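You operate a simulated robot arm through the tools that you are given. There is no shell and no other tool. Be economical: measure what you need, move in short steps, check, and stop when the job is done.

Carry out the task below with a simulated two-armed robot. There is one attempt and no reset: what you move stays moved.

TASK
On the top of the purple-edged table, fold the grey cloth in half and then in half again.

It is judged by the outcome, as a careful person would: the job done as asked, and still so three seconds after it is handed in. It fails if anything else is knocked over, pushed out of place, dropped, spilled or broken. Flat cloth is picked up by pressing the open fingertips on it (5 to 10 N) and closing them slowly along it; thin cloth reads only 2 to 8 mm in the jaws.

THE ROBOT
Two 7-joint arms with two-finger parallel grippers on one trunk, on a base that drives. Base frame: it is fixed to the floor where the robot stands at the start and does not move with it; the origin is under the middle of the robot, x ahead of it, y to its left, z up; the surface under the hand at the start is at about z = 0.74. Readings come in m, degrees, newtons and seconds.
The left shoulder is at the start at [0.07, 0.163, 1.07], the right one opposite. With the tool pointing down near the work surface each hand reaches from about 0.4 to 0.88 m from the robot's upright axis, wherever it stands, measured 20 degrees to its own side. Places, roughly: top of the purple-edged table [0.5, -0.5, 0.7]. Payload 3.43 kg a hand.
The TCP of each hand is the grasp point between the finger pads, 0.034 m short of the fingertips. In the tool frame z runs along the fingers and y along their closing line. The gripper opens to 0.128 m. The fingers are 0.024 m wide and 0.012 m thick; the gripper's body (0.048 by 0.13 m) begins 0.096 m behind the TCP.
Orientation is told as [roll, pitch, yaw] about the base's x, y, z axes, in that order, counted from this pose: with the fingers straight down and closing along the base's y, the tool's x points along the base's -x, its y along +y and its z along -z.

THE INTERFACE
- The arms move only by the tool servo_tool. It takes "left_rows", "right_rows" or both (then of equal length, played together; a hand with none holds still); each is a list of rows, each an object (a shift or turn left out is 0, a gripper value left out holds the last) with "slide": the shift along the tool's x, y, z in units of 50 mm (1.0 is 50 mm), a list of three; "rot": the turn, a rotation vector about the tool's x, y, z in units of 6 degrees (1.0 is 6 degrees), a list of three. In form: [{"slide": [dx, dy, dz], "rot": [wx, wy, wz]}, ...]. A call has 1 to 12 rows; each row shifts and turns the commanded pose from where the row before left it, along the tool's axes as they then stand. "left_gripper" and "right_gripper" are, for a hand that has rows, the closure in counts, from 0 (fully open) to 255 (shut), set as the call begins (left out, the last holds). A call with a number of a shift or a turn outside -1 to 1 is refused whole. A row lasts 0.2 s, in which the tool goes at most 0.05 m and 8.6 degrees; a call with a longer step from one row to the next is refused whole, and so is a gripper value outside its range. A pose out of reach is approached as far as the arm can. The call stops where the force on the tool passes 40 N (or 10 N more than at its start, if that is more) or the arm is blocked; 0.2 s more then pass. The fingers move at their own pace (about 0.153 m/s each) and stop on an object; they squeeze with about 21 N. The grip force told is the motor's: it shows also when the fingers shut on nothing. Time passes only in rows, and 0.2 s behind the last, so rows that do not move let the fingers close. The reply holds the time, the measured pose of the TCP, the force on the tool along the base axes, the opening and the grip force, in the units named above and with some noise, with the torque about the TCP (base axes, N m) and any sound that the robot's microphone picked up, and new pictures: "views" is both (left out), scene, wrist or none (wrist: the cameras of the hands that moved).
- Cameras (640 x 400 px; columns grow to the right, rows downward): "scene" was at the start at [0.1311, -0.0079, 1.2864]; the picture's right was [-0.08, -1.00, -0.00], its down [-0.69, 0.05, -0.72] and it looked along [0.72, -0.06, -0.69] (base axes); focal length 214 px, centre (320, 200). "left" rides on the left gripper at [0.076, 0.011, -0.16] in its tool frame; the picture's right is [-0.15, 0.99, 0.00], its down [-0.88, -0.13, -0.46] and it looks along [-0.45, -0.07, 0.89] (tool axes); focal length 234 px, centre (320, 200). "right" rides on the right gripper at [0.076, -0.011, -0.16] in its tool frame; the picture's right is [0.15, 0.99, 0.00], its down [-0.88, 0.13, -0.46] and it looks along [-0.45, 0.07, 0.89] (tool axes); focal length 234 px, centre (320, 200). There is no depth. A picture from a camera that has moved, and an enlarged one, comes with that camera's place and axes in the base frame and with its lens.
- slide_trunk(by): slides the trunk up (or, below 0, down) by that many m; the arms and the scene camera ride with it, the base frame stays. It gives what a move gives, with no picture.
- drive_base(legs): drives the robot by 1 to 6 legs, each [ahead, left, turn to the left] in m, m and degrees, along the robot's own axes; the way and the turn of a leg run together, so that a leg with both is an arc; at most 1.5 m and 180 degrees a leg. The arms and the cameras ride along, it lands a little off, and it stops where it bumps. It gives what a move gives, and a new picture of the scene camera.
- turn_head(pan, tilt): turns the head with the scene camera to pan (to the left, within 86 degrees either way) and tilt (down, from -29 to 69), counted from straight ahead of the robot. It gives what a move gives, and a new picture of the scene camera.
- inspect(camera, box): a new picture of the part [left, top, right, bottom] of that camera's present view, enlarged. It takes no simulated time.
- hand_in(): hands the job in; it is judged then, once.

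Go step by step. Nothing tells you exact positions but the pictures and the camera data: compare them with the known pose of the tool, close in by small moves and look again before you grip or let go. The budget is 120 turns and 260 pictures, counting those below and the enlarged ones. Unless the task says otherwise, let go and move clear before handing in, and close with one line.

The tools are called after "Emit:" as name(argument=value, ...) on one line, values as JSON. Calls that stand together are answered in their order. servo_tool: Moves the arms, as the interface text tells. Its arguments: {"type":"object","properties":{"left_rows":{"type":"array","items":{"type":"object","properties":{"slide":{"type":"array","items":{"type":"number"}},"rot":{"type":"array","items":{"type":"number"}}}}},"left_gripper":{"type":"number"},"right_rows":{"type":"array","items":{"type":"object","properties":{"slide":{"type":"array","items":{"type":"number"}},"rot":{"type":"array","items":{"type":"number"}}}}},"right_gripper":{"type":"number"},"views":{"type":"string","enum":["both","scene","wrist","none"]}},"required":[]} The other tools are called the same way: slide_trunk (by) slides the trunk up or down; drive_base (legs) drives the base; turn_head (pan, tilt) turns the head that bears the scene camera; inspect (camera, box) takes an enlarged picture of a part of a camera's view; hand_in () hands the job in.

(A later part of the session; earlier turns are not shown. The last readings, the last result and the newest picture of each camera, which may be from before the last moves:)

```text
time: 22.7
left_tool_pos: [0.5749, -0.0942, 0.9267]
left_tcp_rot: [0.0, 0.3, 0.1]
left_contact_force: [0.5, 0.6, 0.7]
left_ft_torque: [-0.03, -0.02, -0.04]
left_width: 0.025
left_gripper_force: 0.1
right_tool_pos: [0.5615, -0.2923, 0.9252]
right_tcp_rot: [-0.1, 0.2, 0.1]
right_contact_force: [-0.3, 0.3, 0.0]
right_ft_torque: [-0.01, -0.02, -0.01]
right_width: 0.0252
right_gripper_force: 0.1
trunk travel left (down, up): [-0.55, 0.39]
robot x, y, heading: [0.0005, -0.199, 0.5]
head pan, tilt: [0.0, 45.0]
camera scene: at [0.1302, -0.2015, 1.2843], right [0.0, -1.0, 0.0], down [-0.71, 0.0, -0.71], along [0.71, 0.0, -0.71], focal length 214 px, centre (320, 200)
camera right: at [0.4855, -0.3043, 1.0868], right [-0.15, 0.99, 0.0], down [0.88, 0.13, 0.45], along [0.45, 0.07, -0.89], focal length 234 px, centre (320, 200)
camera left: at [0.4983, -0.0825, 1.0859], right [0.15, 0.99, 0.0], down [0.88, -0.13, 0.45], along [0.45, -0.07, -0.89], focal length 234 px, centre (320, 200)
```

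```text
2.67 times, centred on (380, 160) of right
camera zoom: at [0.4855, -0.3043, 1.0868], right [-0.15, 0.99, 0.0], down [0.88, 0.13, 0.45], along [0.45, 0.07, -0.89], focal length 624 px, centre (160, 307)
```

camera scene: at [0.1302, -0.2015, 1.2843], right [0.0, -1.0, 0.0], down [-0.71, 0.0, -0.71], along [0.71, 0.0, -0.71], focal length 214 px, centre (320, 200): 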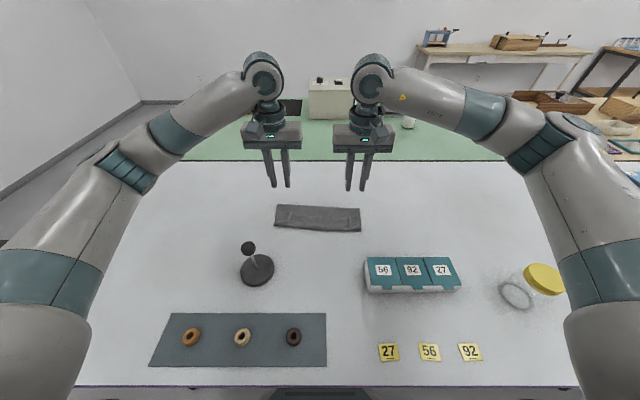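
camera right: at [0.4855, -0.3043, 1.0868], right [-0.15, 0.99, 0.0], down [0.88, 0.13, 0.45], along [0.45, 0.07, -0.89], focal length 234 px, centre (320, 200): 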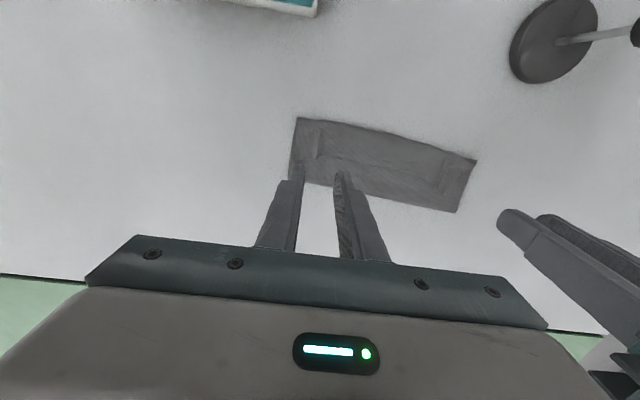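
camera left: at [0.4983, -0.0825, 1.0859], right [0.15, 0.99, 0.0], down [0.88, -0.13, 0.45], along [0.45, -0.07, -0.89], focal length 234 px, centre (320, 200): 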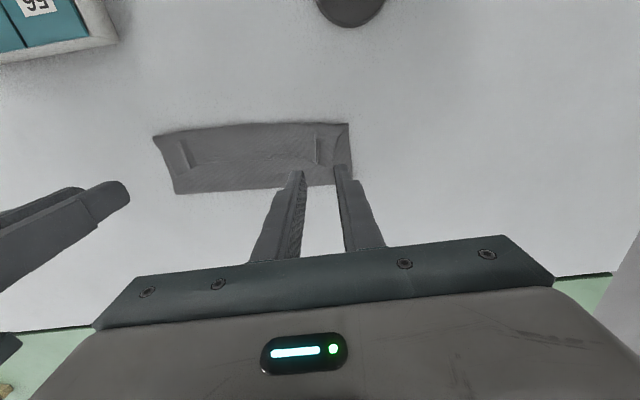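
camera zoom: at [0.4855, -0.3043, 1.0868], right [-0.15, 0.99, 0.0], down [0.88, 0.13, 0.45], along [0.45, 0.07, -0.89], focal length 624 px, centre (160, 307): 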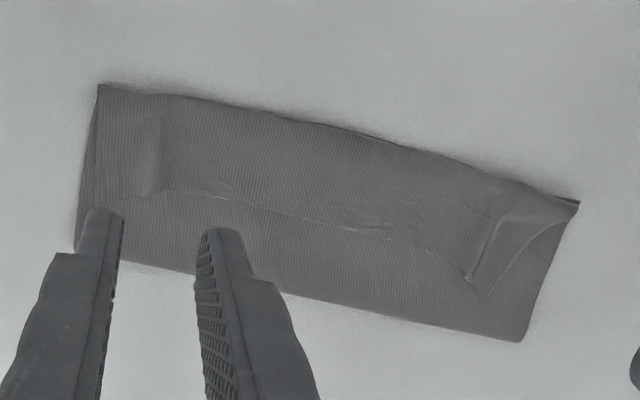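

The hem of the top layer turned back on itself, a flap about 45 mm deep, because the fingers held it lying flat. I'll regrip the flap at its two standing ridges, lay the top layer flat again at the far side, and refold with a better grip.

Emit:
servo_tool(left_rows=[{"slide": [-0.05, -0.03, 0.473]}, {"slide": [-0.05, -0.03, 0.473]}, {"slide": [-0.05, -0.03, 0.473]}, {"slide": [-0.05, -0.03, 0.473]}, {"slide": [-0.05, -0.03, 0.473]}, {"slide": [-0.05, -0.03, 0.473]}], right_rows=[{"slide": [-0.078, -0.016, 0.467]}, {"slide": [-0.078, -0.016, 0.467]}, {"slide": [-0.078, -0.016, 0.467]}, {"slide": [-0.078, -0.016, 0.467]}, {"slide": [-0.078, -0.016, 0.467]}, {"slide": [-0.078, -0.016, 0.467]}])

Emit:
inspect(camera="scene", box=[255, 180, 385, 250])

```text
time: 24.1
left_tool_pos: [0.5906, -0.1035, 0.7843]
left_tcp_rot: [0.0, 0.1, 0.1]
left_contact_force: [0.3, 0.6, -0.3]
left_ft_torque: [-0.01, 0.02, -0.04]
left_width: 0.0249
left_gripper_force: 0.1
right_tool_pos: [0.5832, -0.2978, 0.7835]
right_tcp_rot: [0.0, 0.0, 0.0]
right_contact_force: [0.3, 0.1, -0.4]
right_ft_torque: [-0.01, 0.03, -0.01]
right_width: 0.025
right_gripper_force: 0.1
trunk travel left (down, up): [-0.55, 0.39]
robot x, y, heading: [-0.0015, -0.1994, -0.1]
head pan, tilt: [0.0, 45.0]
camera scene: at [0.131, -0.2017, 1.2844], right [0.0, -1.0, 0.0], down [-0.71, 0.0, -0.71], along [0.71, 0.0, -0.71], focal length 214 px, centre (320, 200)
camera right: at [0.5078, -0.3085, 0.9448], right [-0.15, 0.99, 0.0], down [0.88, 0.13, 0.46], along [0.45, 0.07, -0.89], focal length 234 px, centre (320, 200)
camera left: at [0.5141, -0.0917, 0.9436], right [0.14, 0.99, 0.0], down [0.88, -0.13, 0.45], along [0.45, -0.07, -0.89], focal length 234 px, centre (320, 200)
```

scene: 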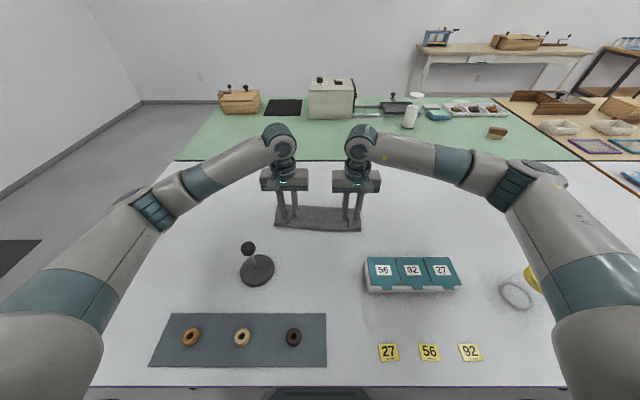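
right: 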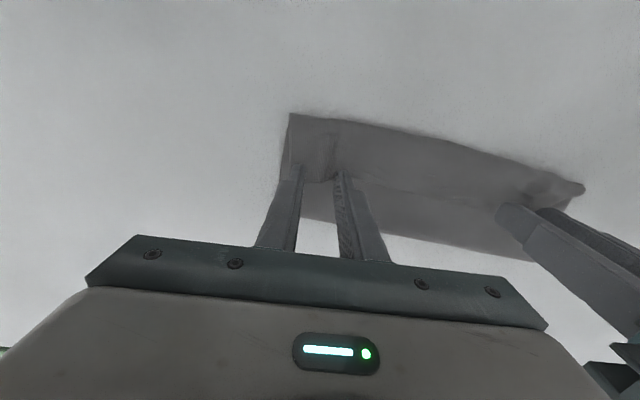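
left: 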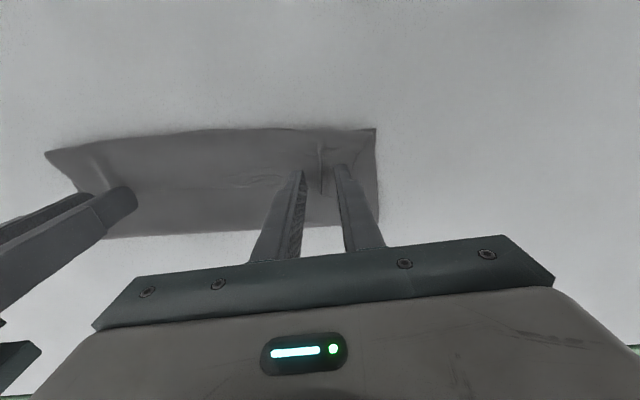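

```text
4.92 times, centred on (320, 215) of scene
camera zoom: at [0.131, -0.2017, 1.2844], right [0.0, -1.0, 0.0], down [-0.71, 0.0, -0.71], along [0.71, 0.0, -0.71], focal length 1056 px, centre (320, 126)
```

zoom: 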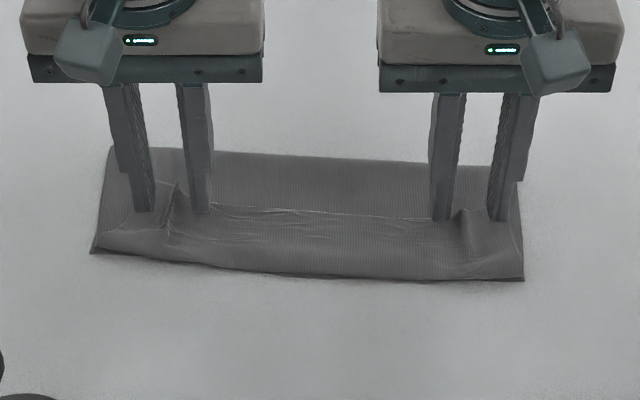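

The fingers straddle the ridges. I'll bring the right hand about 9 mm nearer, lower lightly and close.

Emit:
servo_tool(left_rows=[{"slide": [0.08, 0, 0]}, {"slide": [0, 0, 0.1]}, {"slide": [0, 0, 0.05]}], right_rows=[{"slide": [0.18, 0, 0]}, {"slide": [0, 0, 0.1]}, {"slide": [0, 0, 0.05]}], views="none")

Emit:
servo_tool(left_rows=[{"slide": [0, 0, 0]}, {"slide": [0, 0, 0]}], right_rows=[{"slide": [0, 0, 0]}, {"slide": [0, 0, 0]}], left_gripper=230, right_gripper=230, views="none")

Emit:
servo_tool(left_rows=[{"slide": [0, 0, 0]}, {"slide": [0, 0, 0]}], right_rows=[{"slide": [0, 0, 0]}, {"slide": [0, 0, 0]}], left_gripper=255, right_gripper=255, views="none")

Emit:
inspect(camera="scene", box=[255, 180, 385, 250])

```text
time: 24.9
left_tool_pos: [0.5883, -0.1051, 0.7779]
left_tcp_rot: [0.0, 0.0, -0.1]
left_contact_force: [-0.4, -0.7, -0.2]
left_ft_torque: [0.0, 0.01, 0.06]
left_width: 0.0251
left_gripper_force: 0.1
right_tool_pos: [0.5717, -0.2977, 0.7773]
right_tcp_rot: [0.0, 0.0, 0.0]
right_contact_force: [-0.6, -0.6, -0.2]
right_ft_torque: [0.01, -0.02, 0.01]
right_width: 0.0251
right_gripper_force: 0.1
trunk travel left (down, up): [-0.55, 0.39]
robot x, y, heading: [-0.0013, -0.2024, 0.0]
head pan, tilt: [0.0, 45.0]
```

```text
time: 25.5
left_tool_pos: [0.5874, -0.1047, 0.777]
left_tcp_rot: [-0.1, 0.0, 0.1]
left_contact_force: [0.0, 0.0, -0.1]
left_ft_torque: [-0.01, -0.02, 0.03]
left_width: 0.0127
left_gripper_force: 0.1
right_tool_pos: [0.572, -0.2968, 0.7761]
right_tcp_rot: [0.0, -0.1, -0.1]
right_contact_force: [-0.4, -0.7, 0.2]
right_ft_torque: [0.01, -0.02, -0.03]
right_width: 0.0123
right_gripper_force: 0.0
trunk travel left (down, up): [-0.55, 0.39]
robot x, y, heading: [0.0036, -0.2066, 0.3]
head pan, tilt: [0.0, 45.0]
```

```text
time: 26.1
left_tool_pos: [0.587, -0.1057, 0.7776]
left_tcp_rot: [-0.1, 0.1, 0.0]
left_contact_force: [-1.5, -8.9, 2.5]
left_ft_torque: [-0.33, 0.04, -0.11]
left_width: 0.0018
left_gripper_force: 20.5
right_tool_pos: [0.5717, -0.2966, 0.7766]
right_tcp_rot: [0.1, -0.1, 0.1]
right_contact_force: [0.8, 8.2, 0.2]
right_ft_torque: [0.28, -0.04, 0.02]
right_width: 0.0019
right_gripper_force: 20.5
trunk travel left (down, up): [-0.55, 0.39]
robot x, y, heading: [-0.0018, -0.202, -0.2]
head pan, tilt: [0.0, 45.0]
```

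```text
4.92 times, centred on (320, 215) of scene
camera zoom: at [0.13, -0.2019, 1.2844], right [0.0, -1.0, 0.0], down [-0.71, 0.0, -0.71], along [0.71, 0.0, -0.71], focal length 1056 px, centre (320, 126)
```

zoom: 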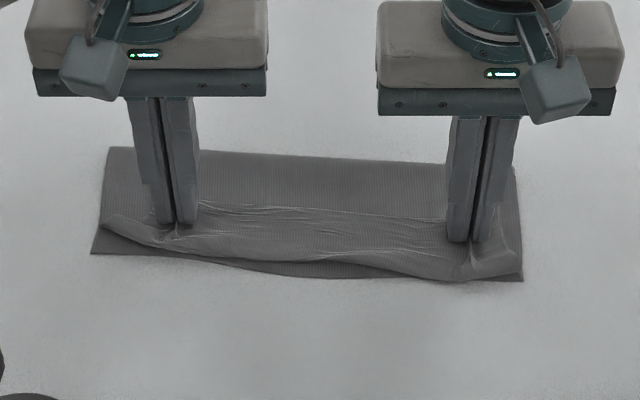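

Both ridges are gripped. I'll lift and carry the edge back toward the far side.

Emit:
servo_tool(left_rows=[{"slide": [-0.1, 0, -0.6]}, {"slide": [-0.1, 0, -0.6]}, {"slide": [-0.4, 0, -0.5]}, {"slide": [-0.4, 0, -0.5]}, {"slide": [-0.6, 0, -0.1]}, {"slide": [-0.6, 0, -0.1]}], right_rows=[{"slide": [-0.1, 0, -0.6]}, {"slide": [-0.1, 0, -0.6]}, {"slide": [-0.4, 0, -0.5]}, {"slide": [-0.4, 0, -0.5]}, {"slide": [-0.6, 0, -0.1]}, {"slide": [-0.6, 0, -0.1]}])

```text
time: 27.5
left_tool_pos: [0.6982, -0.1086, 0.8977]
left_tcp_rot: [0.0, 0.2, 0.2]
left_contact_force: [-0.3, -7.2, -0.5]
left_ft_torque: [-0.23, 0.0, -0.07]
left_width: 0.002
left_gripper_force: 21.1
right_tool_pos: [0.683, -0.3003, 0.896]
right_tcp_rot: [0.0, -0.1, 0.0]
right_contact_force: [0.6, 6.7, -0.3]
right_ft_torque: [0.26, -0.05, 0.02]
right_width: 0.002
right_gripper_force: 20.4
trunk travel left (down, up): [-0.55, 0.39]
robot x, y, heading: [0.0009, -0.2003, 0.0]
head pan, tilt: [0.0, 45.0]
camera scene: at [0.1307, -0.2019, 1.2843], right [0.0, -1.0, 0.0], down [-0.71, 0.0, -0.71], along [0.71, 0.0, -0.71], focal length 214 px, centre (320, 200)
camera right: at [0.6083, -0.3102, 1.057], right [-0.15, 0.99, 0.0], down [0.88, 0.13, 0.46], along [0.45, 0.07, -0.89], focal length 234 px, centre (320, 200)
camera left: at [0.6217, -0.0974, 1.057], right [0.15, 0.99, 0.0], down [0.88, -0.13, 0.45], along [0.45, -0.07, -0.89], focal length 234 px, centre (320, 200)
```

scene: 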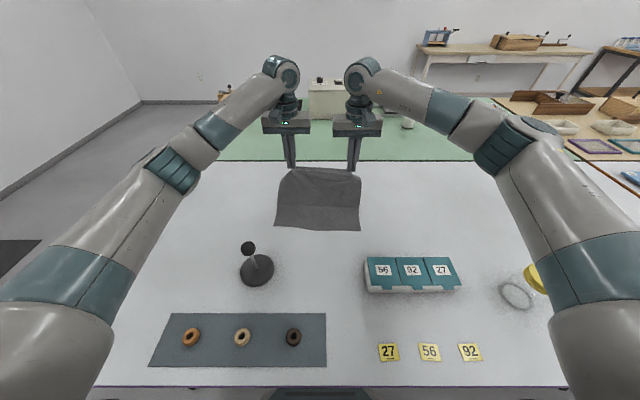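
right: 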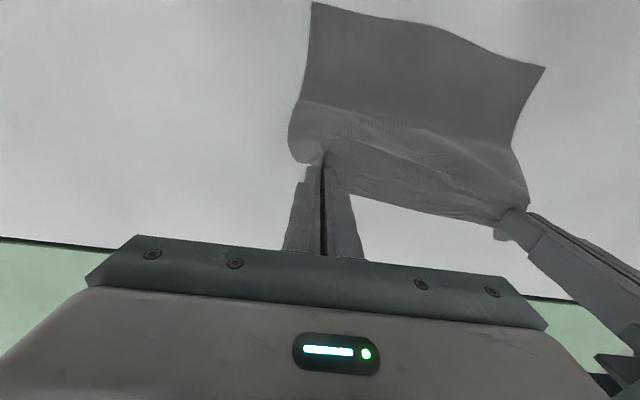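
left: 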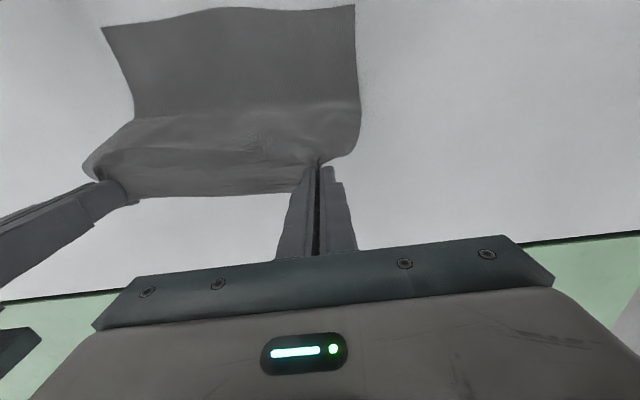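

Emit:
servo_tool(left_rows=[{"slide": [-0.5, 0, 0.3]}, {"slide": [-0.5, 0, 0.35]}, {"slide": [-0.4, 0, 0.6]}, {"slide": [-0.2, 0, 0.6]}, {"slide": [0, 0, 0.4]}], right_rows=[{"slide": [-0.5, 0, 0.3]}, {"slide": [-0.5, 0, 0.35]}, {"slide": [-0.4, 0, 0.6]}, {"slide": [-0.2, 0, 0.6]}, {"slide": [0, 0, 0.4]}])

```text
time: 28.7
left_tool_pos: [0.7777, -0.1079, 0.7847]
left_tcp_rot: [0.1, 0.1, 0.0]
left_contact_force: [-0.7, -5.9, 0.0]
left_ft_torque: [-0.26, 0.02, -0.08]
left_width: 0.0021
left_gripper_force: 21.1
right_tool_pos: [0.7627, -0.2971, 0.7807]
right_tcp_rot: [0.0, 0.1, 0.0]
right_contact_force: [1.0, 7.2, 0.5]
right_ft_torque: [0.26, 0.0, 0.0]
right_width: 0.0018
right_gripper_force: 21.4
trunk travel left (down, up): [-0.55, 0.39]
robot x, y, heading: [-0.0006, -0.2034, 0.2]
head pan, tilt: [0.0, 45.0]
camera scene: at [0.1307, -0.2017, 1.2844], right [0.0, -1.0, 0.0], down [-0.71, 0.0, -0.71], along [0.71, 0.0, -0.71], focal length 214 px, centre (320, 200)
camera right: at [0.6873, -0.3085, 0.9418], right [-0.15, 0.99, 0.0], down [0.88, 0.13, 0.46], along [0.45, 0.07, -0.89], focal length 234 px, centre (320, 200)
camera left: at [0.7012, -0.0957, 0.9434], right [0.15, 0.99, 0.0], down [0.88, -0.13, 0.45], along [0.45, -0.07, -0.89], focal length 234 px, centre (320, 200)
```

scene: 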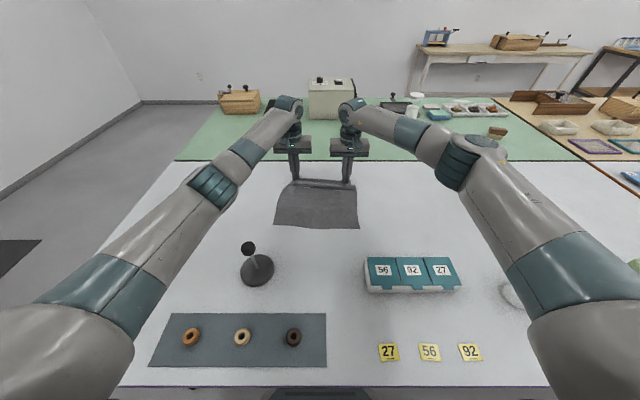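
right: 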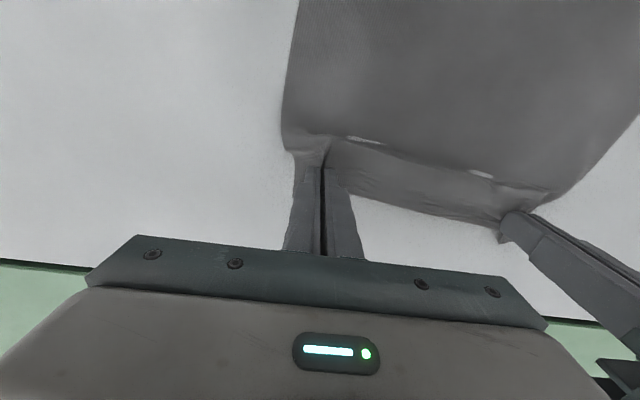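
left: 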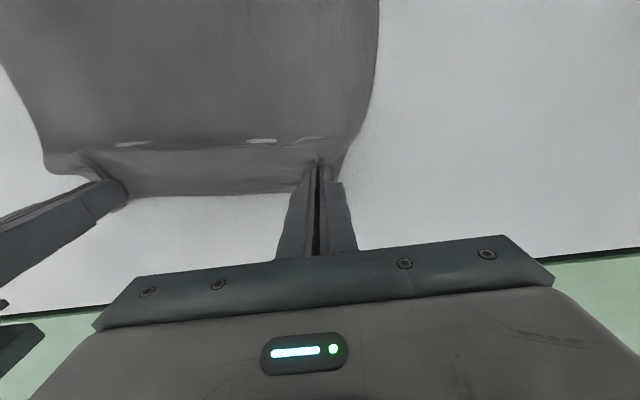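

The hem is nearly flat again. I'll pull it taut by about 15 mm, set it down, release and rise.

Emit:
servo_tool(left_rows=[{"slide": [-0.15, 0, 0]}, {"slide": [-0.15, 0, 0.05]}, {"slide": [0, 0, 0.07]}], right_rows=[{"slide": [-0.15, 0, 0]}, {"slide": [-0.15, 0, 0.03]}, {"slide": [0, 0, 0.04]}], views="none")

Emit:
servo_tool(left_rows=[{"slide": [0, 0, 0]}, {"slide": [0, 0, 0]}], right_rows=[{"slide": [0, 0, 0]}, {"slide": [0, 0, 0]}], left_gripper=195, right_gripper=195, views="none")

Emit:
servo_tool(left_rows=[{"slide": [0, 0, -0.3]}, {"slide": [0, 0, -0.6]}, {"slide": [0, 0, -0.6]}, {"slide": [0, 0, -0.6]}], right_rows=[{"slide": [0, 0, -0.3]}, {"slide": [0, 0, -0.6]}, {"slide": [0, 0, -0.6]}, {"slide": [0, 0, -0.6]}])

Emit:
inspect(camera="scene", box=[255, 170, 385, 250])

```text
time: 29.5
left_tool_pos: [0.7909, -0.1059, 0.7794]
left_tcp_rot: [0.1, 0.0, -0.1]
left_contact_force: [-1.0, -6.1, 0.5]
left_ft_torque: [-0.26, 0.04, -0.07]
left_width: 0.0019
left_gripper_force: 21.0
right_tool_pos: [0.7779, -0.2959, 0.7783]
right_tcp_rot: [0.0, 0.1, 0.0]
right_contact_force: [1.1, 7.8, 0.4]
right_ft_torque: [0.26, -0.02, 0.04]
right_width: 0.0017
right_gripper_force: 20.8
trunk travel left (down, up): [-0.55, 0.39]
robot x, y, heading: [-0.001, -0.1993, -0.1]
head pan, tilt: [0.0, 45.0]
```

```text
time: 30.1
left_tool_pos: [0.7905, -0.1056, 0.7782]
left_tcp_rot: [0.0, 0.1, 0.2]
left_contact_force: [0.1, 0.4, 0.3]
left_ft_torque: [-0.03, 0.01, 0.03]
left_width: 0.0301
left_gripper_force: 0.1
right_tool_pos: [0.7774, -0.2978, 0.7786]
right_tcp_rot: [0.0, 0.0, 0.0]
right_contact_force: [0.7, 0.3, 0.2]
right_ft_torque: [0.0, 0.0, 0.02]
right_width: 0.0304
right_gripper_force: 0.1
trunk travel left (down, up): [-0.55, 0.39]
robot x, y, heading: [-0.0028, -0.2005, -0.3]
head pan, tilt: [0.0, 45.0]
```

```text
time: 31.1
left_tool_pos: [0.791, -0.1078, 0.8839]
left_tcp_rot: [0.0, 0.1, 0.0]
left_contact_force: [-0.2, 0.3, -0.2]
left_ft_torque: [-0.01, -0.02, -0.02]
left_width: 0.0301
left_gripper_force: 0.0
right_tool_pos: [0.7786, -0.2982, 0.8848]
right_tcp_rot: [0.0, 0.0, 0.0]
right_contact_force: [0.4, 0.0, -0.4]
right_ft_torque: [0.0, -0.04, 0.03]
right_width: 0.0302
right_gripper_force: 0.1
trunk travel left (down, up): [-0.55, 0.39]
robot x, y, heading: [0.0017, -0.2053, -0.2]
head pan, tilt: [0.0, 45.0]
camera scene: at [0.1292, -0.2017, 1.2844], right [0.0, -1.0, 0.0], down [-0.71, 0.0, -0.71], along [0.71, 0.0, -0.71], focal length 214 px, centre (320, 200)
camera right: at [0.7024, -0.3099, 1.0456], right [-0.15, 0.99, 0.0], down [0.88, 0.13, 0.46], along [0.45, 0.07, -0.89], focal length 234 px, centre (320, 200)
camera left: at [0.7143, -0.0957, 1.0437], right [0.14, 0.99, 0.0], down [0.88, -0.13, 0.45], along [0.45, -0.07, -0.89], focal length 234 px, centre (320, 200)
```

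scene: 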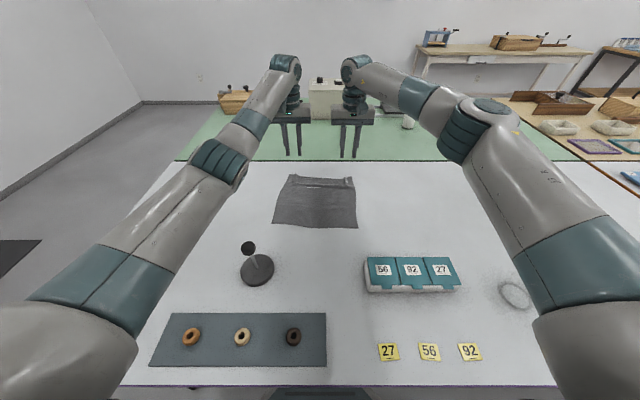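
right: 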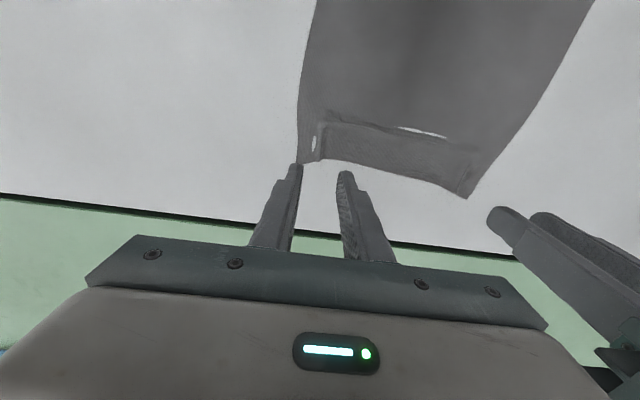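
left: 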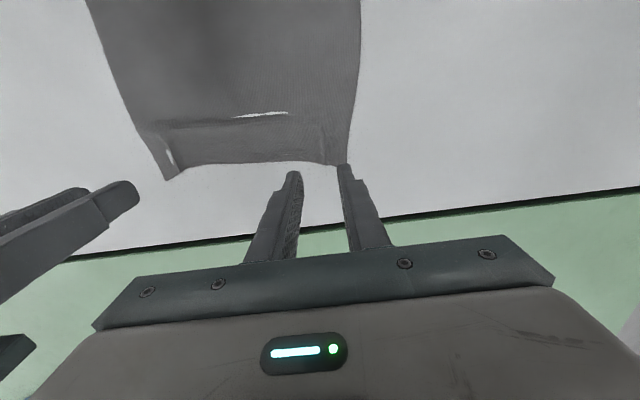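

```text
4.92 times, centred on (320, 210) of scene
camera zoom: at [0.1292, -0.2017, 1.2844], right [0.0, -1.0, 0.0], down [-0.71, 0.0, -0.71], along [0.71, 0.0, -0.71], focal length 1056 px, centre (320, 151)
```

zoom: 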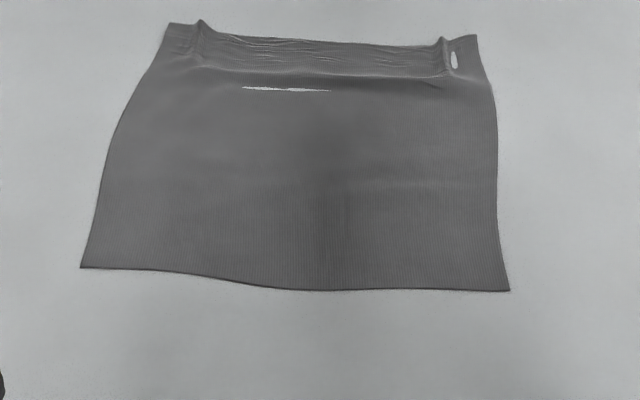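

The sheet is flat again, with only small pinch creases at the far hem. I'll turn both hands 90° so they close along x and can pinch the hem with its edge pointing up between the fingers.

Emit:
servo_tool(left_rows=[{"rot": [0, 0, 1]}, {"rot": [0, 0, 1]}, {"rot": [0, 0, 1]}, {"rot": [0, 0, 1]}, {"rot": [0, 0, 1]}, {"rot": [0, 0, 1]}, {"rot": [0, 0, 1]}, {"rot": [0, 0, 1]}, {"rot": [0, 0, 1]}, {"rot": [0, 0, 1]}, {"rot": [0, 0, 1]}, {"rot": [0, 0, 1]}], right_rows=[{"rot": [0, 0, -1]}, {"rot": [0, 0, -1]}, {"rot": [0, 0, -1]}, {"rot": [0, 0, -1]}, {"rot": [0, 0, -1]}, {"rot": [0, 0, -1]}, {"rot": [0, 0, -1]}, {"rot": [0, 0, -1]}, {"rot": [0, 0, -1]}, {"rot": [0, 0, -1]}, {"rot": [0, 0, -1]}, {"rot": [0, 0, -1]}], views="none")

Emit:
servo_tool(left_rows=[{"rot": [0, 0, 1]}, {"rot": [0, 0, 1]}, {"rot": [0, 0, 1]}], right_rows=[{"rot": [0, 0, -1]}, {"rot": [0, 0, -1]}, {"rot": [0, 0, -1]}])

```text
time: 33.7
left_tool_pos: [0.7917, -0.1054, 0.8827]
left_tcp_rot: [-0.1, -0.1, -72.1]
left_contact_force: [-0.3, 0.7, -0.7]
left_ft_torque: [-0.02, 0.0, -0.01]
left_width: 0.0301
left_gripper_force: 0.0
right_tool_pos: [0.7166, -0.3433, 0.8763]
right_tcp_rot: [0.0, 0.1, 41.9]
right_contact_force: [-0.1, -0.4, 0.5]
right_ft_torque: [-0.06, -0.04, 0.0]
right_width: 0.0299
right_gripper_force: 0.1
right hand out of reach, approached as far as the arm can: row 6, 7, 8, 9, 10, 11, 12
trunk travel left (down, up): [-0.55, 0.39]
robot x, y, heading: [0.0022, -0.2013, -0.2]
head pan, tilt: [0.0, 45.0]
```

```text
time: 34.5
left_tool_pos: [0.7929, -0.1065, 0.8846]
left_tcp_rot: [-0.1, 0.0, -90.0]
left_contact_force: [-0.9, 0.4, -0.3]
left_ft_torque: [-0.02, -0.01, -0.01]
left_width: 0.03
left_gripper_force: 0.0
right_tool_pos: [0.7154, -0.3437, 0.876]
right_tcp_rot: [0.0, 0.0, 42.0]
right_contact_force: [-0.3, 0.2, 0.3]
right_ft_torque: [0.0, 0.02, 0.02]
right_width: 0.03
right_gripper_force: 0.1
right hand out of reach, approached as far as the arm can: row 1, 2, 3
trunk travel left (down, up): [-0.55, 0.39]
robot x, y, heading: [0.0043, -0.1973, 0.2]
head pan, tilt: [0.0, 45.0]
camera scene: at [0.1303, -0.2018, 1.2844], right [0.0, -1.0, 0.0], down [-0.71, 0.0, -0.71], along [0.71, 0.0, -0.71], focal length 214 px, centre (320, 200)
camera right: at [0.6672, -0.4023, 1.0373], right [-0.77, 0.64, 0.0], down [0.57, 0.69, 0.46], along [0.29, 0.35, -0.89], focal length 234 px, centre (320, 200)
camera left: at [0.8031, -0.0297, 1.0431], right [0.99, -0.15, 0.0], down [-0.13, -0.88, 0.46], along [-0.07, -0.45, -0.89], focal length 234 px, centre (320, 200)
```

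scene: 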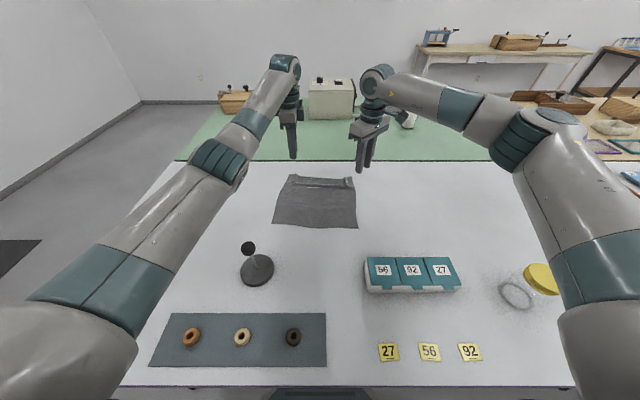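
right: 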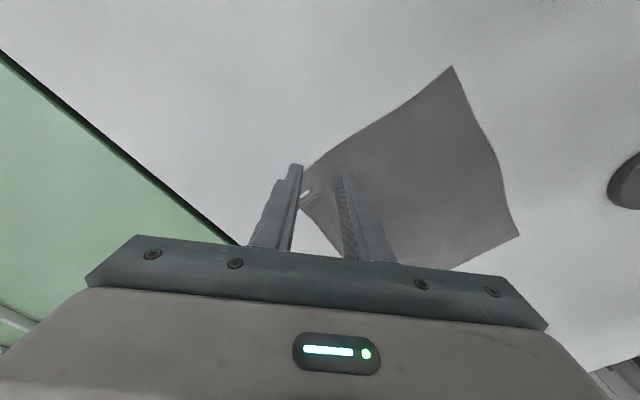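
left: 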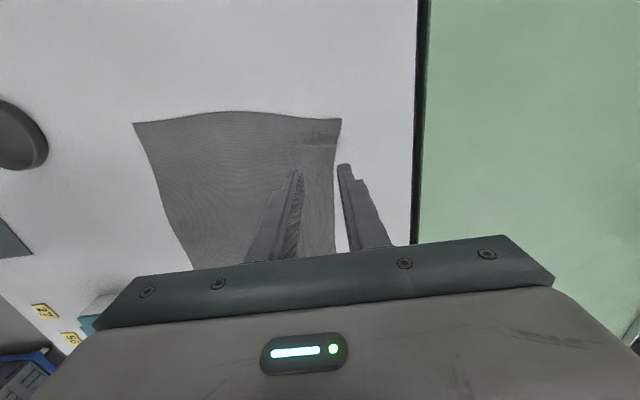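

The left turned to −90° without trouble, but the right hits its limit going to +90°, so I'll turn the right the other way.

Emit:
servo_tool(right_rows=[{"rot": [0, 0, 1]}, {"rot": [0, 0, 1]}, {"rot": [0, 0, 1]}, {"rot": [0, 0, 1]}, {"rot": [0, 0, 1]}, {"rot": [0, 0, 1]}, {"rot": [0, 0, 1]}, {"rot": [0, 0, 1]}, {"rot": [0, 0, 1]}, {"rot": [0, 0, 1]}, {"rot": [0, 0, 1]}, {"rot": [0, 0, 1]}], views="none")

Emit:
servo_tool(right_rows=[{"rot": [0, 0, 1]}, {"rot": [0, 0, 1]}, {"rot": [0, 0, 1]}, {"rot": [0, 0, 1]}, {"rot": [0, 0, 1]}, {"rot": [0, 0, 1]}, {"rot": [0, 0, 1]}, {"rot": [0, 0, 1]}, {"rot": [0, 0, 1]}, {"rot": [0, 0, 1]}], views="none")

```text
time: 37.1
left_tool_pos: [0.7931, -0.1071, 0.8849]
left_tcp_rot: [-0.2, 0.0, -89.9]
left_contact_force: [-0.1, -0.5, -0.4]
left_ft_torque: [-0.01, -0.03, -0.02]
left_width: 0.0301
left_gripper_force: 0.2
right_tool_pos: [0.7151, -0.3441, 0.8769]
right_tcp_rot: [0.0, 0.0, -30.0]
right_contact_force: [0.5, 0.4, -0.1]
right_ft_torque: [-0.03, 0.0, 0.0]
right_width: 0.0301
right_gripper_force: 0.1
trunk travel left (down, up): [-0.55, 0.39]
robot x, y, heading: [0.0001, -0.1969, 0.2]
head pan, tilt: [0.0, 45.0]
```

```text
time: 39.3
left_tool_pos: [0.7928, -0.1065, 0.8833]
left_tcp_rot: [-0.1, 0.0, -89.9]
left_contact_force: [1.1, -0.6, 0.2]
left_ft_torque: [0.04, 0.04, -0.01]
left_width: 0.0302
left_gripper_force: 0.0
right_tool_pos: [0.715, -0.3438, 0.8768]
right_tcp_rot: [0.1, 0.0, -90.1]
right_contact_force: [0.7, 0.2, -0.4]
right_ft_torque: [-0.03, 0.06, 0.01]
right_width: 0.03
right_gripper_force: 0.1
trunk travel left (down, up): [-0.55, 0.39]
robot x, y, heading: [-0.003, -0.2003, -0.0]
head pan, tilt: [0.0, 45.0]
```

Both hands now close along x, with tool x = +y and tool y = +x. The far hem runs from A(.822, −.078) to B(.805, −.33), and I'll move over it just inside each corner, clear of the old ridges.

Emit:
servo_tool(left_rows=[{"slide": [0.08, 0.06, 0.42]}, {"slide": [0.08, 0.06, 0.42]}, {"slide": [0.08, 0.06, 0.42]}, {"slide": [0.08, 0.06, 0.42]}], right_rows=[{"slide": [0.14, 0.38, 0.385]}, {"slide": [0.14, 0.38, 0.385]}, {"slide": [0.14, 0.38, 0.385]}, {"slide": [0.14, 0.38, 0.385]}])

Emit:
inspect(camera="scene", box=[255, 150, 385, 230])

```text
time: 40.3
left_tool_pos: [0.805, -0.0883, 0.7984]
left_tcp_rot: [-0.1, 0.0, -89.9]
left_contact_force: [0.0, 0.7, 0.1]
left_ft_torque: [-0.02, 0.03, 0.03]
left_width: 0.0302
left_gripper_force: 0.0
right_tool_pos: [0.7932, -0.3153, 0.7976]
right_tcp_rot: [0.1, 0.0, -90.0]
right_contact_force: [0.5, 0.5, -0.1]
right_ft_torque: [0.0, 0.05, -0.02]
right_width: 0.0303
right_gripper_force: 0.0
trunk travel left (down, up): [-0.55, 0.39]
robot x, y, heading: [0.0016, -0.1972, 0.1]
head pan, tilt: [0.0, 45.0]
camera scene: at [0.1315, -0.2009, 1.2842], right [0.0, -1.0, 0.0], down [-0.71, 0.0, -0.71], along [0.71, 0.0, -0.71], focal length 214 px, centre (320, 200)
camera right: at [0.7828, -0.2396, 0.9589], right [0.99, 0.15, 0.0], down [0.13, -0.88, 0.46], along [0.07, -0.45, -0.89], focal length 234 px, centre (320, 200)
camera left: at [0.8152, -0.0117, 0.9574], right [0.99, -0.15, 0.0], down [-0.13, -0.88, 0.46], along [-0.07, -0.45, -0.89], focal length 234 px, centre (320, 200)
```

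scene: 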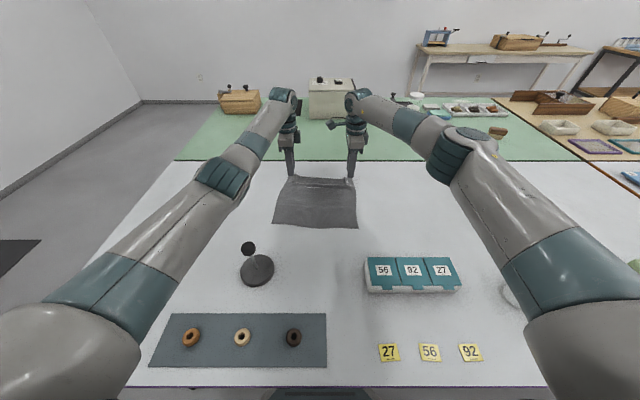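
right: 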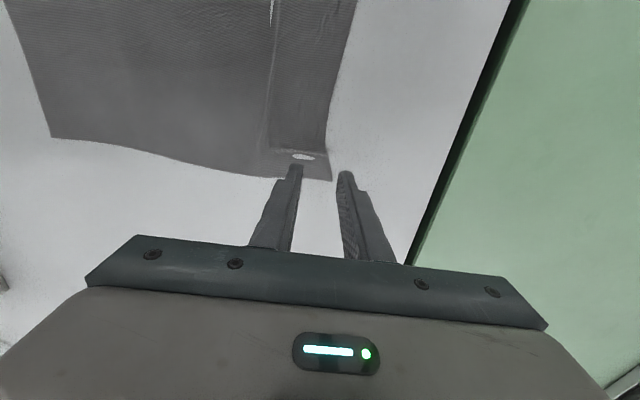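
left: 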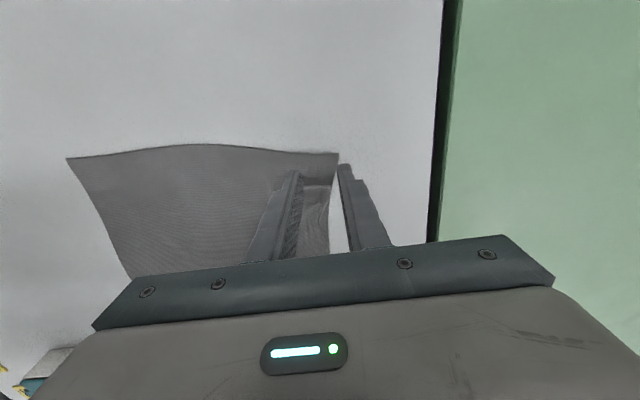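

```text
4.92 times, centred on (320, 190) of scene
camera zoom: at [0.1315, -0.2009, 1.2842], right [0.0, -1.0, 0.0], down [-0.71, 0.0, -0.71], along [0.71, 0.0, -0.71], focal length 1056 px, centre (320, 249)
```

zoom: 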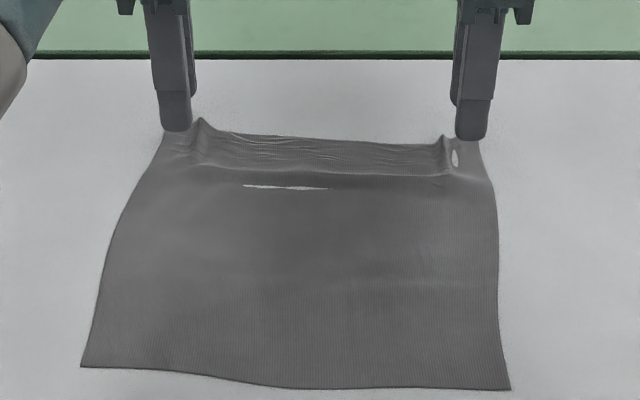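

The positions look right, so I'll make small trims and descend to contact.

Emit:
servo_tool(left_rows=[{"slide": [-0.06, 0.08, 0]}, {"slide": [0, 0, 0.2]}, {"slide": [0, 0, 0.2]}, {"slide": [0, 0, 0.06]}, {"slide": [0, 0, 0.02]}], right_rows=[{"slide": [0.12, 0.02, 0]}, {"slide": [0, 0, 0.2]}, {"slide": [0, 0, 0.2]}, {"slide": [0, 0, 0.06]}, {"slide": [0, 0, 0.02]}], views="none")

```text
time: 41.5
left_tool_pos: [0.8082, -0.0932, 0.7747]
left_tcp_rot: [-0.1, 0.0, -90.0]
left_contact_force: [0.6, -0.3, 1.7]
left_ft_torque: [0.04, 0.0, 0.0]
left_width: 0.03
left_gripper_force: 0.1
right_tool_pos: [0.7931, -0.3096, 0.7766]
right_tcp_rot: [-0.1, 0.0, -90.0]
right_contact_force: [0.7, -0.3, 0.0]
right_ft_torque: [-0.02, 0.05, 0.03]
right_width: 0.0305
right_gripper_force: 0.1
trunk travel left (down, up): [-0.55, 0.39]
robot x, y, heading: [-0.0005, -0.2011, 0.2]
head pan, tilt: [0.0, 45.0]
```

Emit:
servo_tool(left_rows=[{"slide": [0, 0, 0.02]}, {"slide": [0, 0, 0.01]}], right_rows=[{"slide": [0, 0, 0.03]}, {"slide": [0, 0, 0.02]}], views="none")

```text
time: 42.1
left_tool_pos: [0.8083, -0.0928, 0.776]
left_tcp_rot: [0.1, 0.0, -89.9]
left_contact_force: [1.1, -1.1, 5.5]
left_ft_torque: [0.01, 0.06, 0.01]
left_width: 0.0298
left_gripper_force: 0.1
right_tool_pos: [0.7927, -0.3084, 0.7751]
right_tcp_rot: [0.1, 0.1, -90.0]
right_contact_force: [-0.5, 0.7, 7.2]
right_ft_torque: [0.0, 0.13, 0.0]
right_width: 0.03
right_gripper_force: 0.0
trunk travel left (down, up): [-0.55, 0.39]
robot x, y, heading: [-0.0027, -0.1973, -0.0]
head pan, tilt: [0.0, 45.0]
```

Emit:
servo_tool(left_rows=[{"slide": [0, 0, 0.015]}], right_rows=[{"slide": [0, 0, 0.005]}], left_gripper=215, right_gripper=215, views="none")

Emit:
servo_tool(left_rows=[{"slide": [0, 0, 0]}], right_rows=[{"slide": [0, 0, 0]}], left_gripper=233, right_gripper=233, views="none")

Emit:
servo_tool(left_rows=[{"slide": [0, 0, 0]}, {"slide": [0, 0, 0]}], right_rows=[{"slide": [0, 0, 0]}, {"slide": [0, 0, 0]}], left_gripper=255, right_gripper=255)

Emit:
inspect(camera="scene", box=[255, 150, 385, 230])

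```text
time: 42.5
left_tool_pos: [0.8082, -0.0924, 0.7753]
left_tcp_rot: [0.1, 0.1, -89.9]
left_contact_force: [-0.3, 2.4, 8.9]
left_ft_torque: [0.12, 0.09, -0.04]
left_width: 0.0198
left_gripper_force: 0.0
right_tool_pos: [0.7914, -0.3093, 0.7744]
right_tcp_rot: [0.2, 0.0, -90.1]
right_contact_force: [2.2, -1.2, 9.1]
right_ft_torque: [-0.07, 0.08, 0.01]
right_width: 0.0193
right_gripper_force: 0.1
trunk travel left (down, up): [-0.55, 0.39]
robot x, y, heading: [0.0036, -0.2018, 0.0]
head pan, tilt: [0.0, 45.0]
```

```text
time: 42.9
left_tool_pos: [0.8076, -0.0937, 0.7767]
left_tcp_rot: [0.1, -0.1, -89.9]
left_contact_force: [0.6, -0.7, 10.2]
left_ft_torque: [0.09, 0.09, -0.01]
left_width: 0.0104
left_gripper_force: 0.0
right_tool_pos: [0.7924, -0.309, 0.7745]
right_tcp_rot: [0.2, 0.0, -90.0]
right_contact_force: [1.2, -0.2, 9.1]
right_ft_torque: [-0.07, 0.03, 0.0]
right_width: 0.0104
right_gripper_force: 0.0
trunk travel left (down, up): [-0.55, 0.39]
robot x, y, heading: [-0.0021, -0.2024, 0.2]
head pan, tilt: [0.0, 45.0]
```

```text
time: 43.5
left_tool_pos: [0.8064, -0.093, 0.7754]
left_tcp_rot: [0.1, 0.0, -89.9]
left_contact_force: [-0.4, 0.5, 10.6]
left_ft_torque: [0.05, 0.06, 0.04]
left_width: 0.002
left_gripper_force: 21.0
right_tool_pos: [0.7919, -0.309, 0.7754]
right_tcp_rot: [0.2, 0.0, -90.1]
right_contact_force: [0.1, 0.5, 11.0]
right_ft_torque: [-0.06, 0.03, 0.01]
right_width: 0.0023
right_gripper_force: 20.5
trunk travel left (down, up): [-0.55, 0.39]
robot x, y, heading: [-0.0024, -0.2004, 0.2]
head pan, tilt: [0.0, 45.0]
camera scene: at [0.1275, -0.2018, 1.2847], right [0.0, -1.0, 0.0], down [-0.71, 0.0, -0.71], along [0.71, 0.0, -0.71], focal length 214 px, centre (320, 200)
camera right: at [0.7798, -0.2331, 0.9361], right [0.99, 0.15, 0.0], down [0.13, -0.88, 0.46], along [0.07, -0.45, -0.89], focal length 234 px, centre (320, 200)
camera left: at [0.8173, -0.0171, 0.9346], right [0.99, -0.15, 0.0], down [-0.13, -0.88, 0.46], along [-0.06, -0.45, -0.89], focal length 234 px, centre (320, 200)
```

scene: 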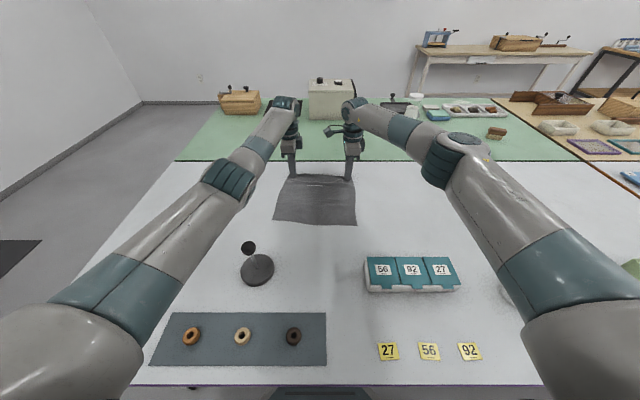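
right: 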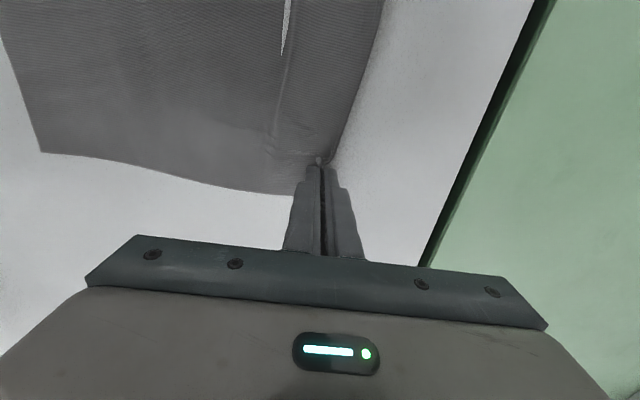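
left: 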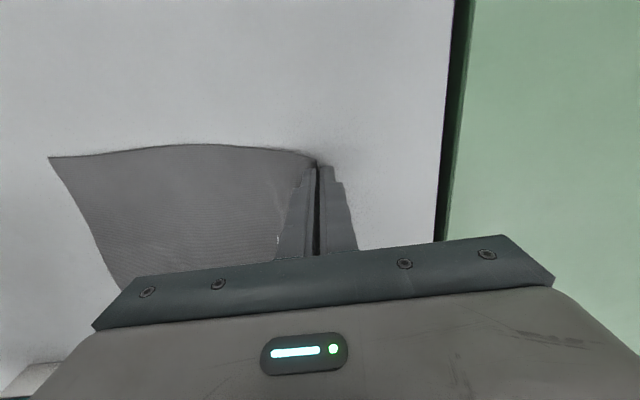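

```text
4.92 times, centred on (320, 190) of scene
camera zoom: at [0.1275, -0.2018, 1.2847], right [0.0, -1.0, 0.0], down [-0.71, 0.0, -0.71], along [0.71, 0.0, -0.71], focal length 1056 px, centre (320, 249)
```

zoom: 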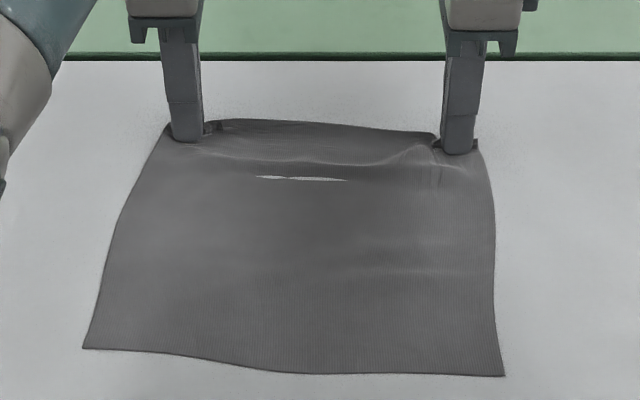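

Both hands hold the hem right at its edge. I'll arc up to the apex while spreading the hands slightly to pull out the old ridges.

Emit:
servo_tool(left_rows=[{"slide": [0.03, -0.04, -0.429]}, {"slide": [0.03, -0.121, -0.414]}, {"slide": [0.03, -0.197, -0.381]}, {"slide": [0.03, -0.263, -0.332]}, {"slide": [0.03, -0.32, -0.273]}, {"slide": [0.03, -0.367, -0.205]}, {"slide": [0.03, -0.399, -0.125]}, {"slide": [0.03, -0.413, -0.042]}], right_rows=[{"slide": [0, -0.043, -0.437]}, {"slide": [0, -0.128, -0.421]}, {"slide": [0, -0.208, -0.388]}, {"slide": [0, -0.278, -0.338]}, {"slide": [0, -0.338, -0.278]}, {"slide": [0, -0.388, -0.208]}, {"slide": [0, -0.421, -0.128]}, {"slide": [0, -0.437, -0.043]}])

Emit:
inspect(camera="scene", box=[255, 150, 385, 240])

```text
time: 45.3
left_tool_pos: [0.7013, -0.0806, 0.8843]
left_tcp_rot: [-0.2, 0.0, -90.0]
left_contact_force: [-0.3, -1.9, -0.4]
left_ft_torque: [-0.07, -0.01, 0.04]
left_width: 0.0022
left_gripper_force: 20.8
right_tool_pos: [0.6774, -0.3091, 0.8854]
right_tcp_rot: [0.1, 0.1, -90.0]
right_contact_force: [0.4, 3.4, 0.4]
right_ft_torque: [0.13, -0.04, -0.03]
right_width: 0.0019
right_gripper_force: 21.1
trunk travel left (down, up): [-0.55, 0.39]
robot x, y, heading: [-0.0019, -0.1992, 0.2]
head pan, tilt: [0.0, 45.0]
camera scene: at [0.1297, -0.2019, 1.2844], right [0.0, -1.0, 0.0], down [-0.71, 0.0, -0.71], along [0.71, 0.0, -0.71], focal length 214 px, centre (320, 200)
camera right: at [0.6654, -0.2343, 1.0471], right [0.99, 0.15, 0.0], down [0.13, -0.88, 0.46], along [0.07, -0.45, -0.89], focal length 234 px, centre (320, 200)
camera left: at [0.7112, -0.0049, 1.043], right [0.99, -0.15, 0.0], down [-0.13, -0.88, 0.46], along [-0.07, -0.45, -0.89], focal length 234 px, centre (320, 200)
```

scene: 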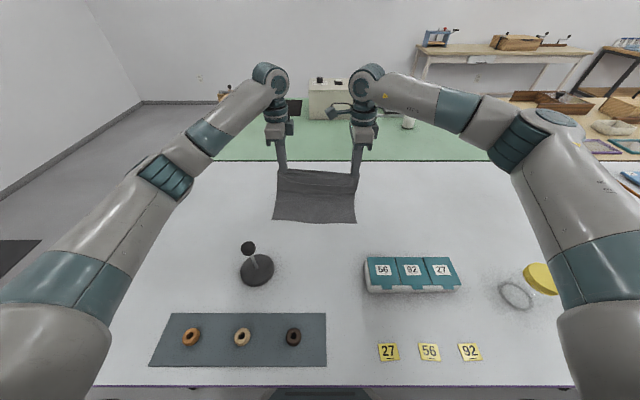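
right: 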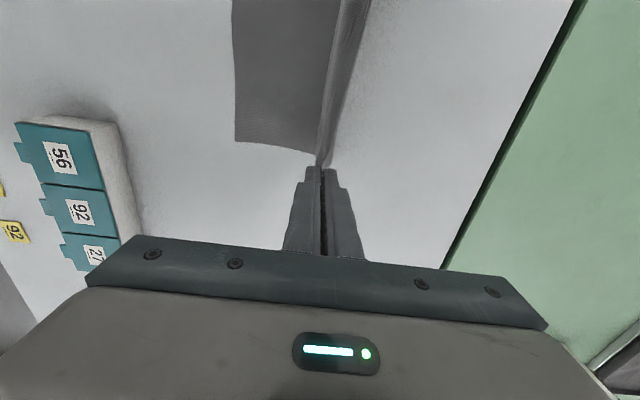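
left: 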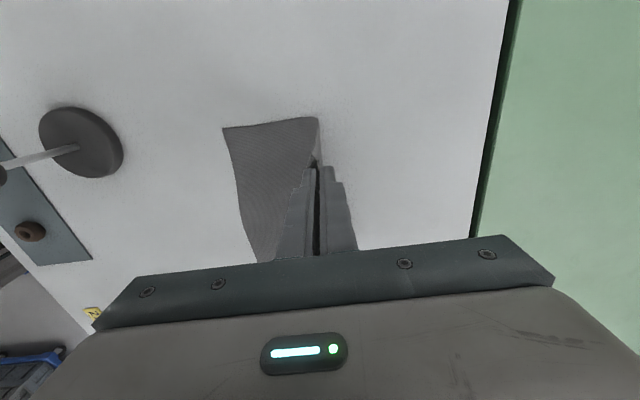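

```text
4.44 times, centred on (320, 195) of scene
camera zoom: at [0.1297, -0.2019, 1.2844], right [0.0, -1.0, 0.0], down [-0.71, 0.0, -0.71], along [0.71, 0.0, -0.71], focal length 953 px, centre (320, 222)
```

zoom: 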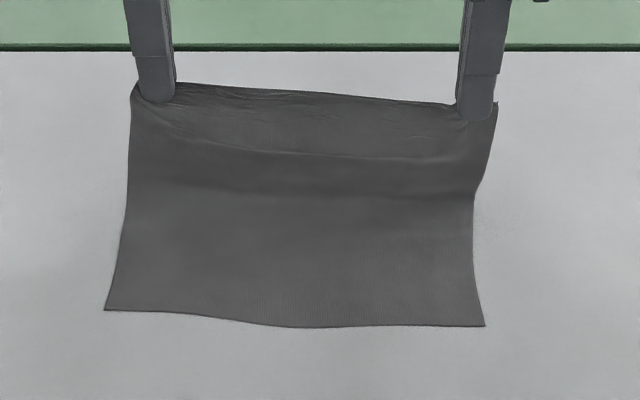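

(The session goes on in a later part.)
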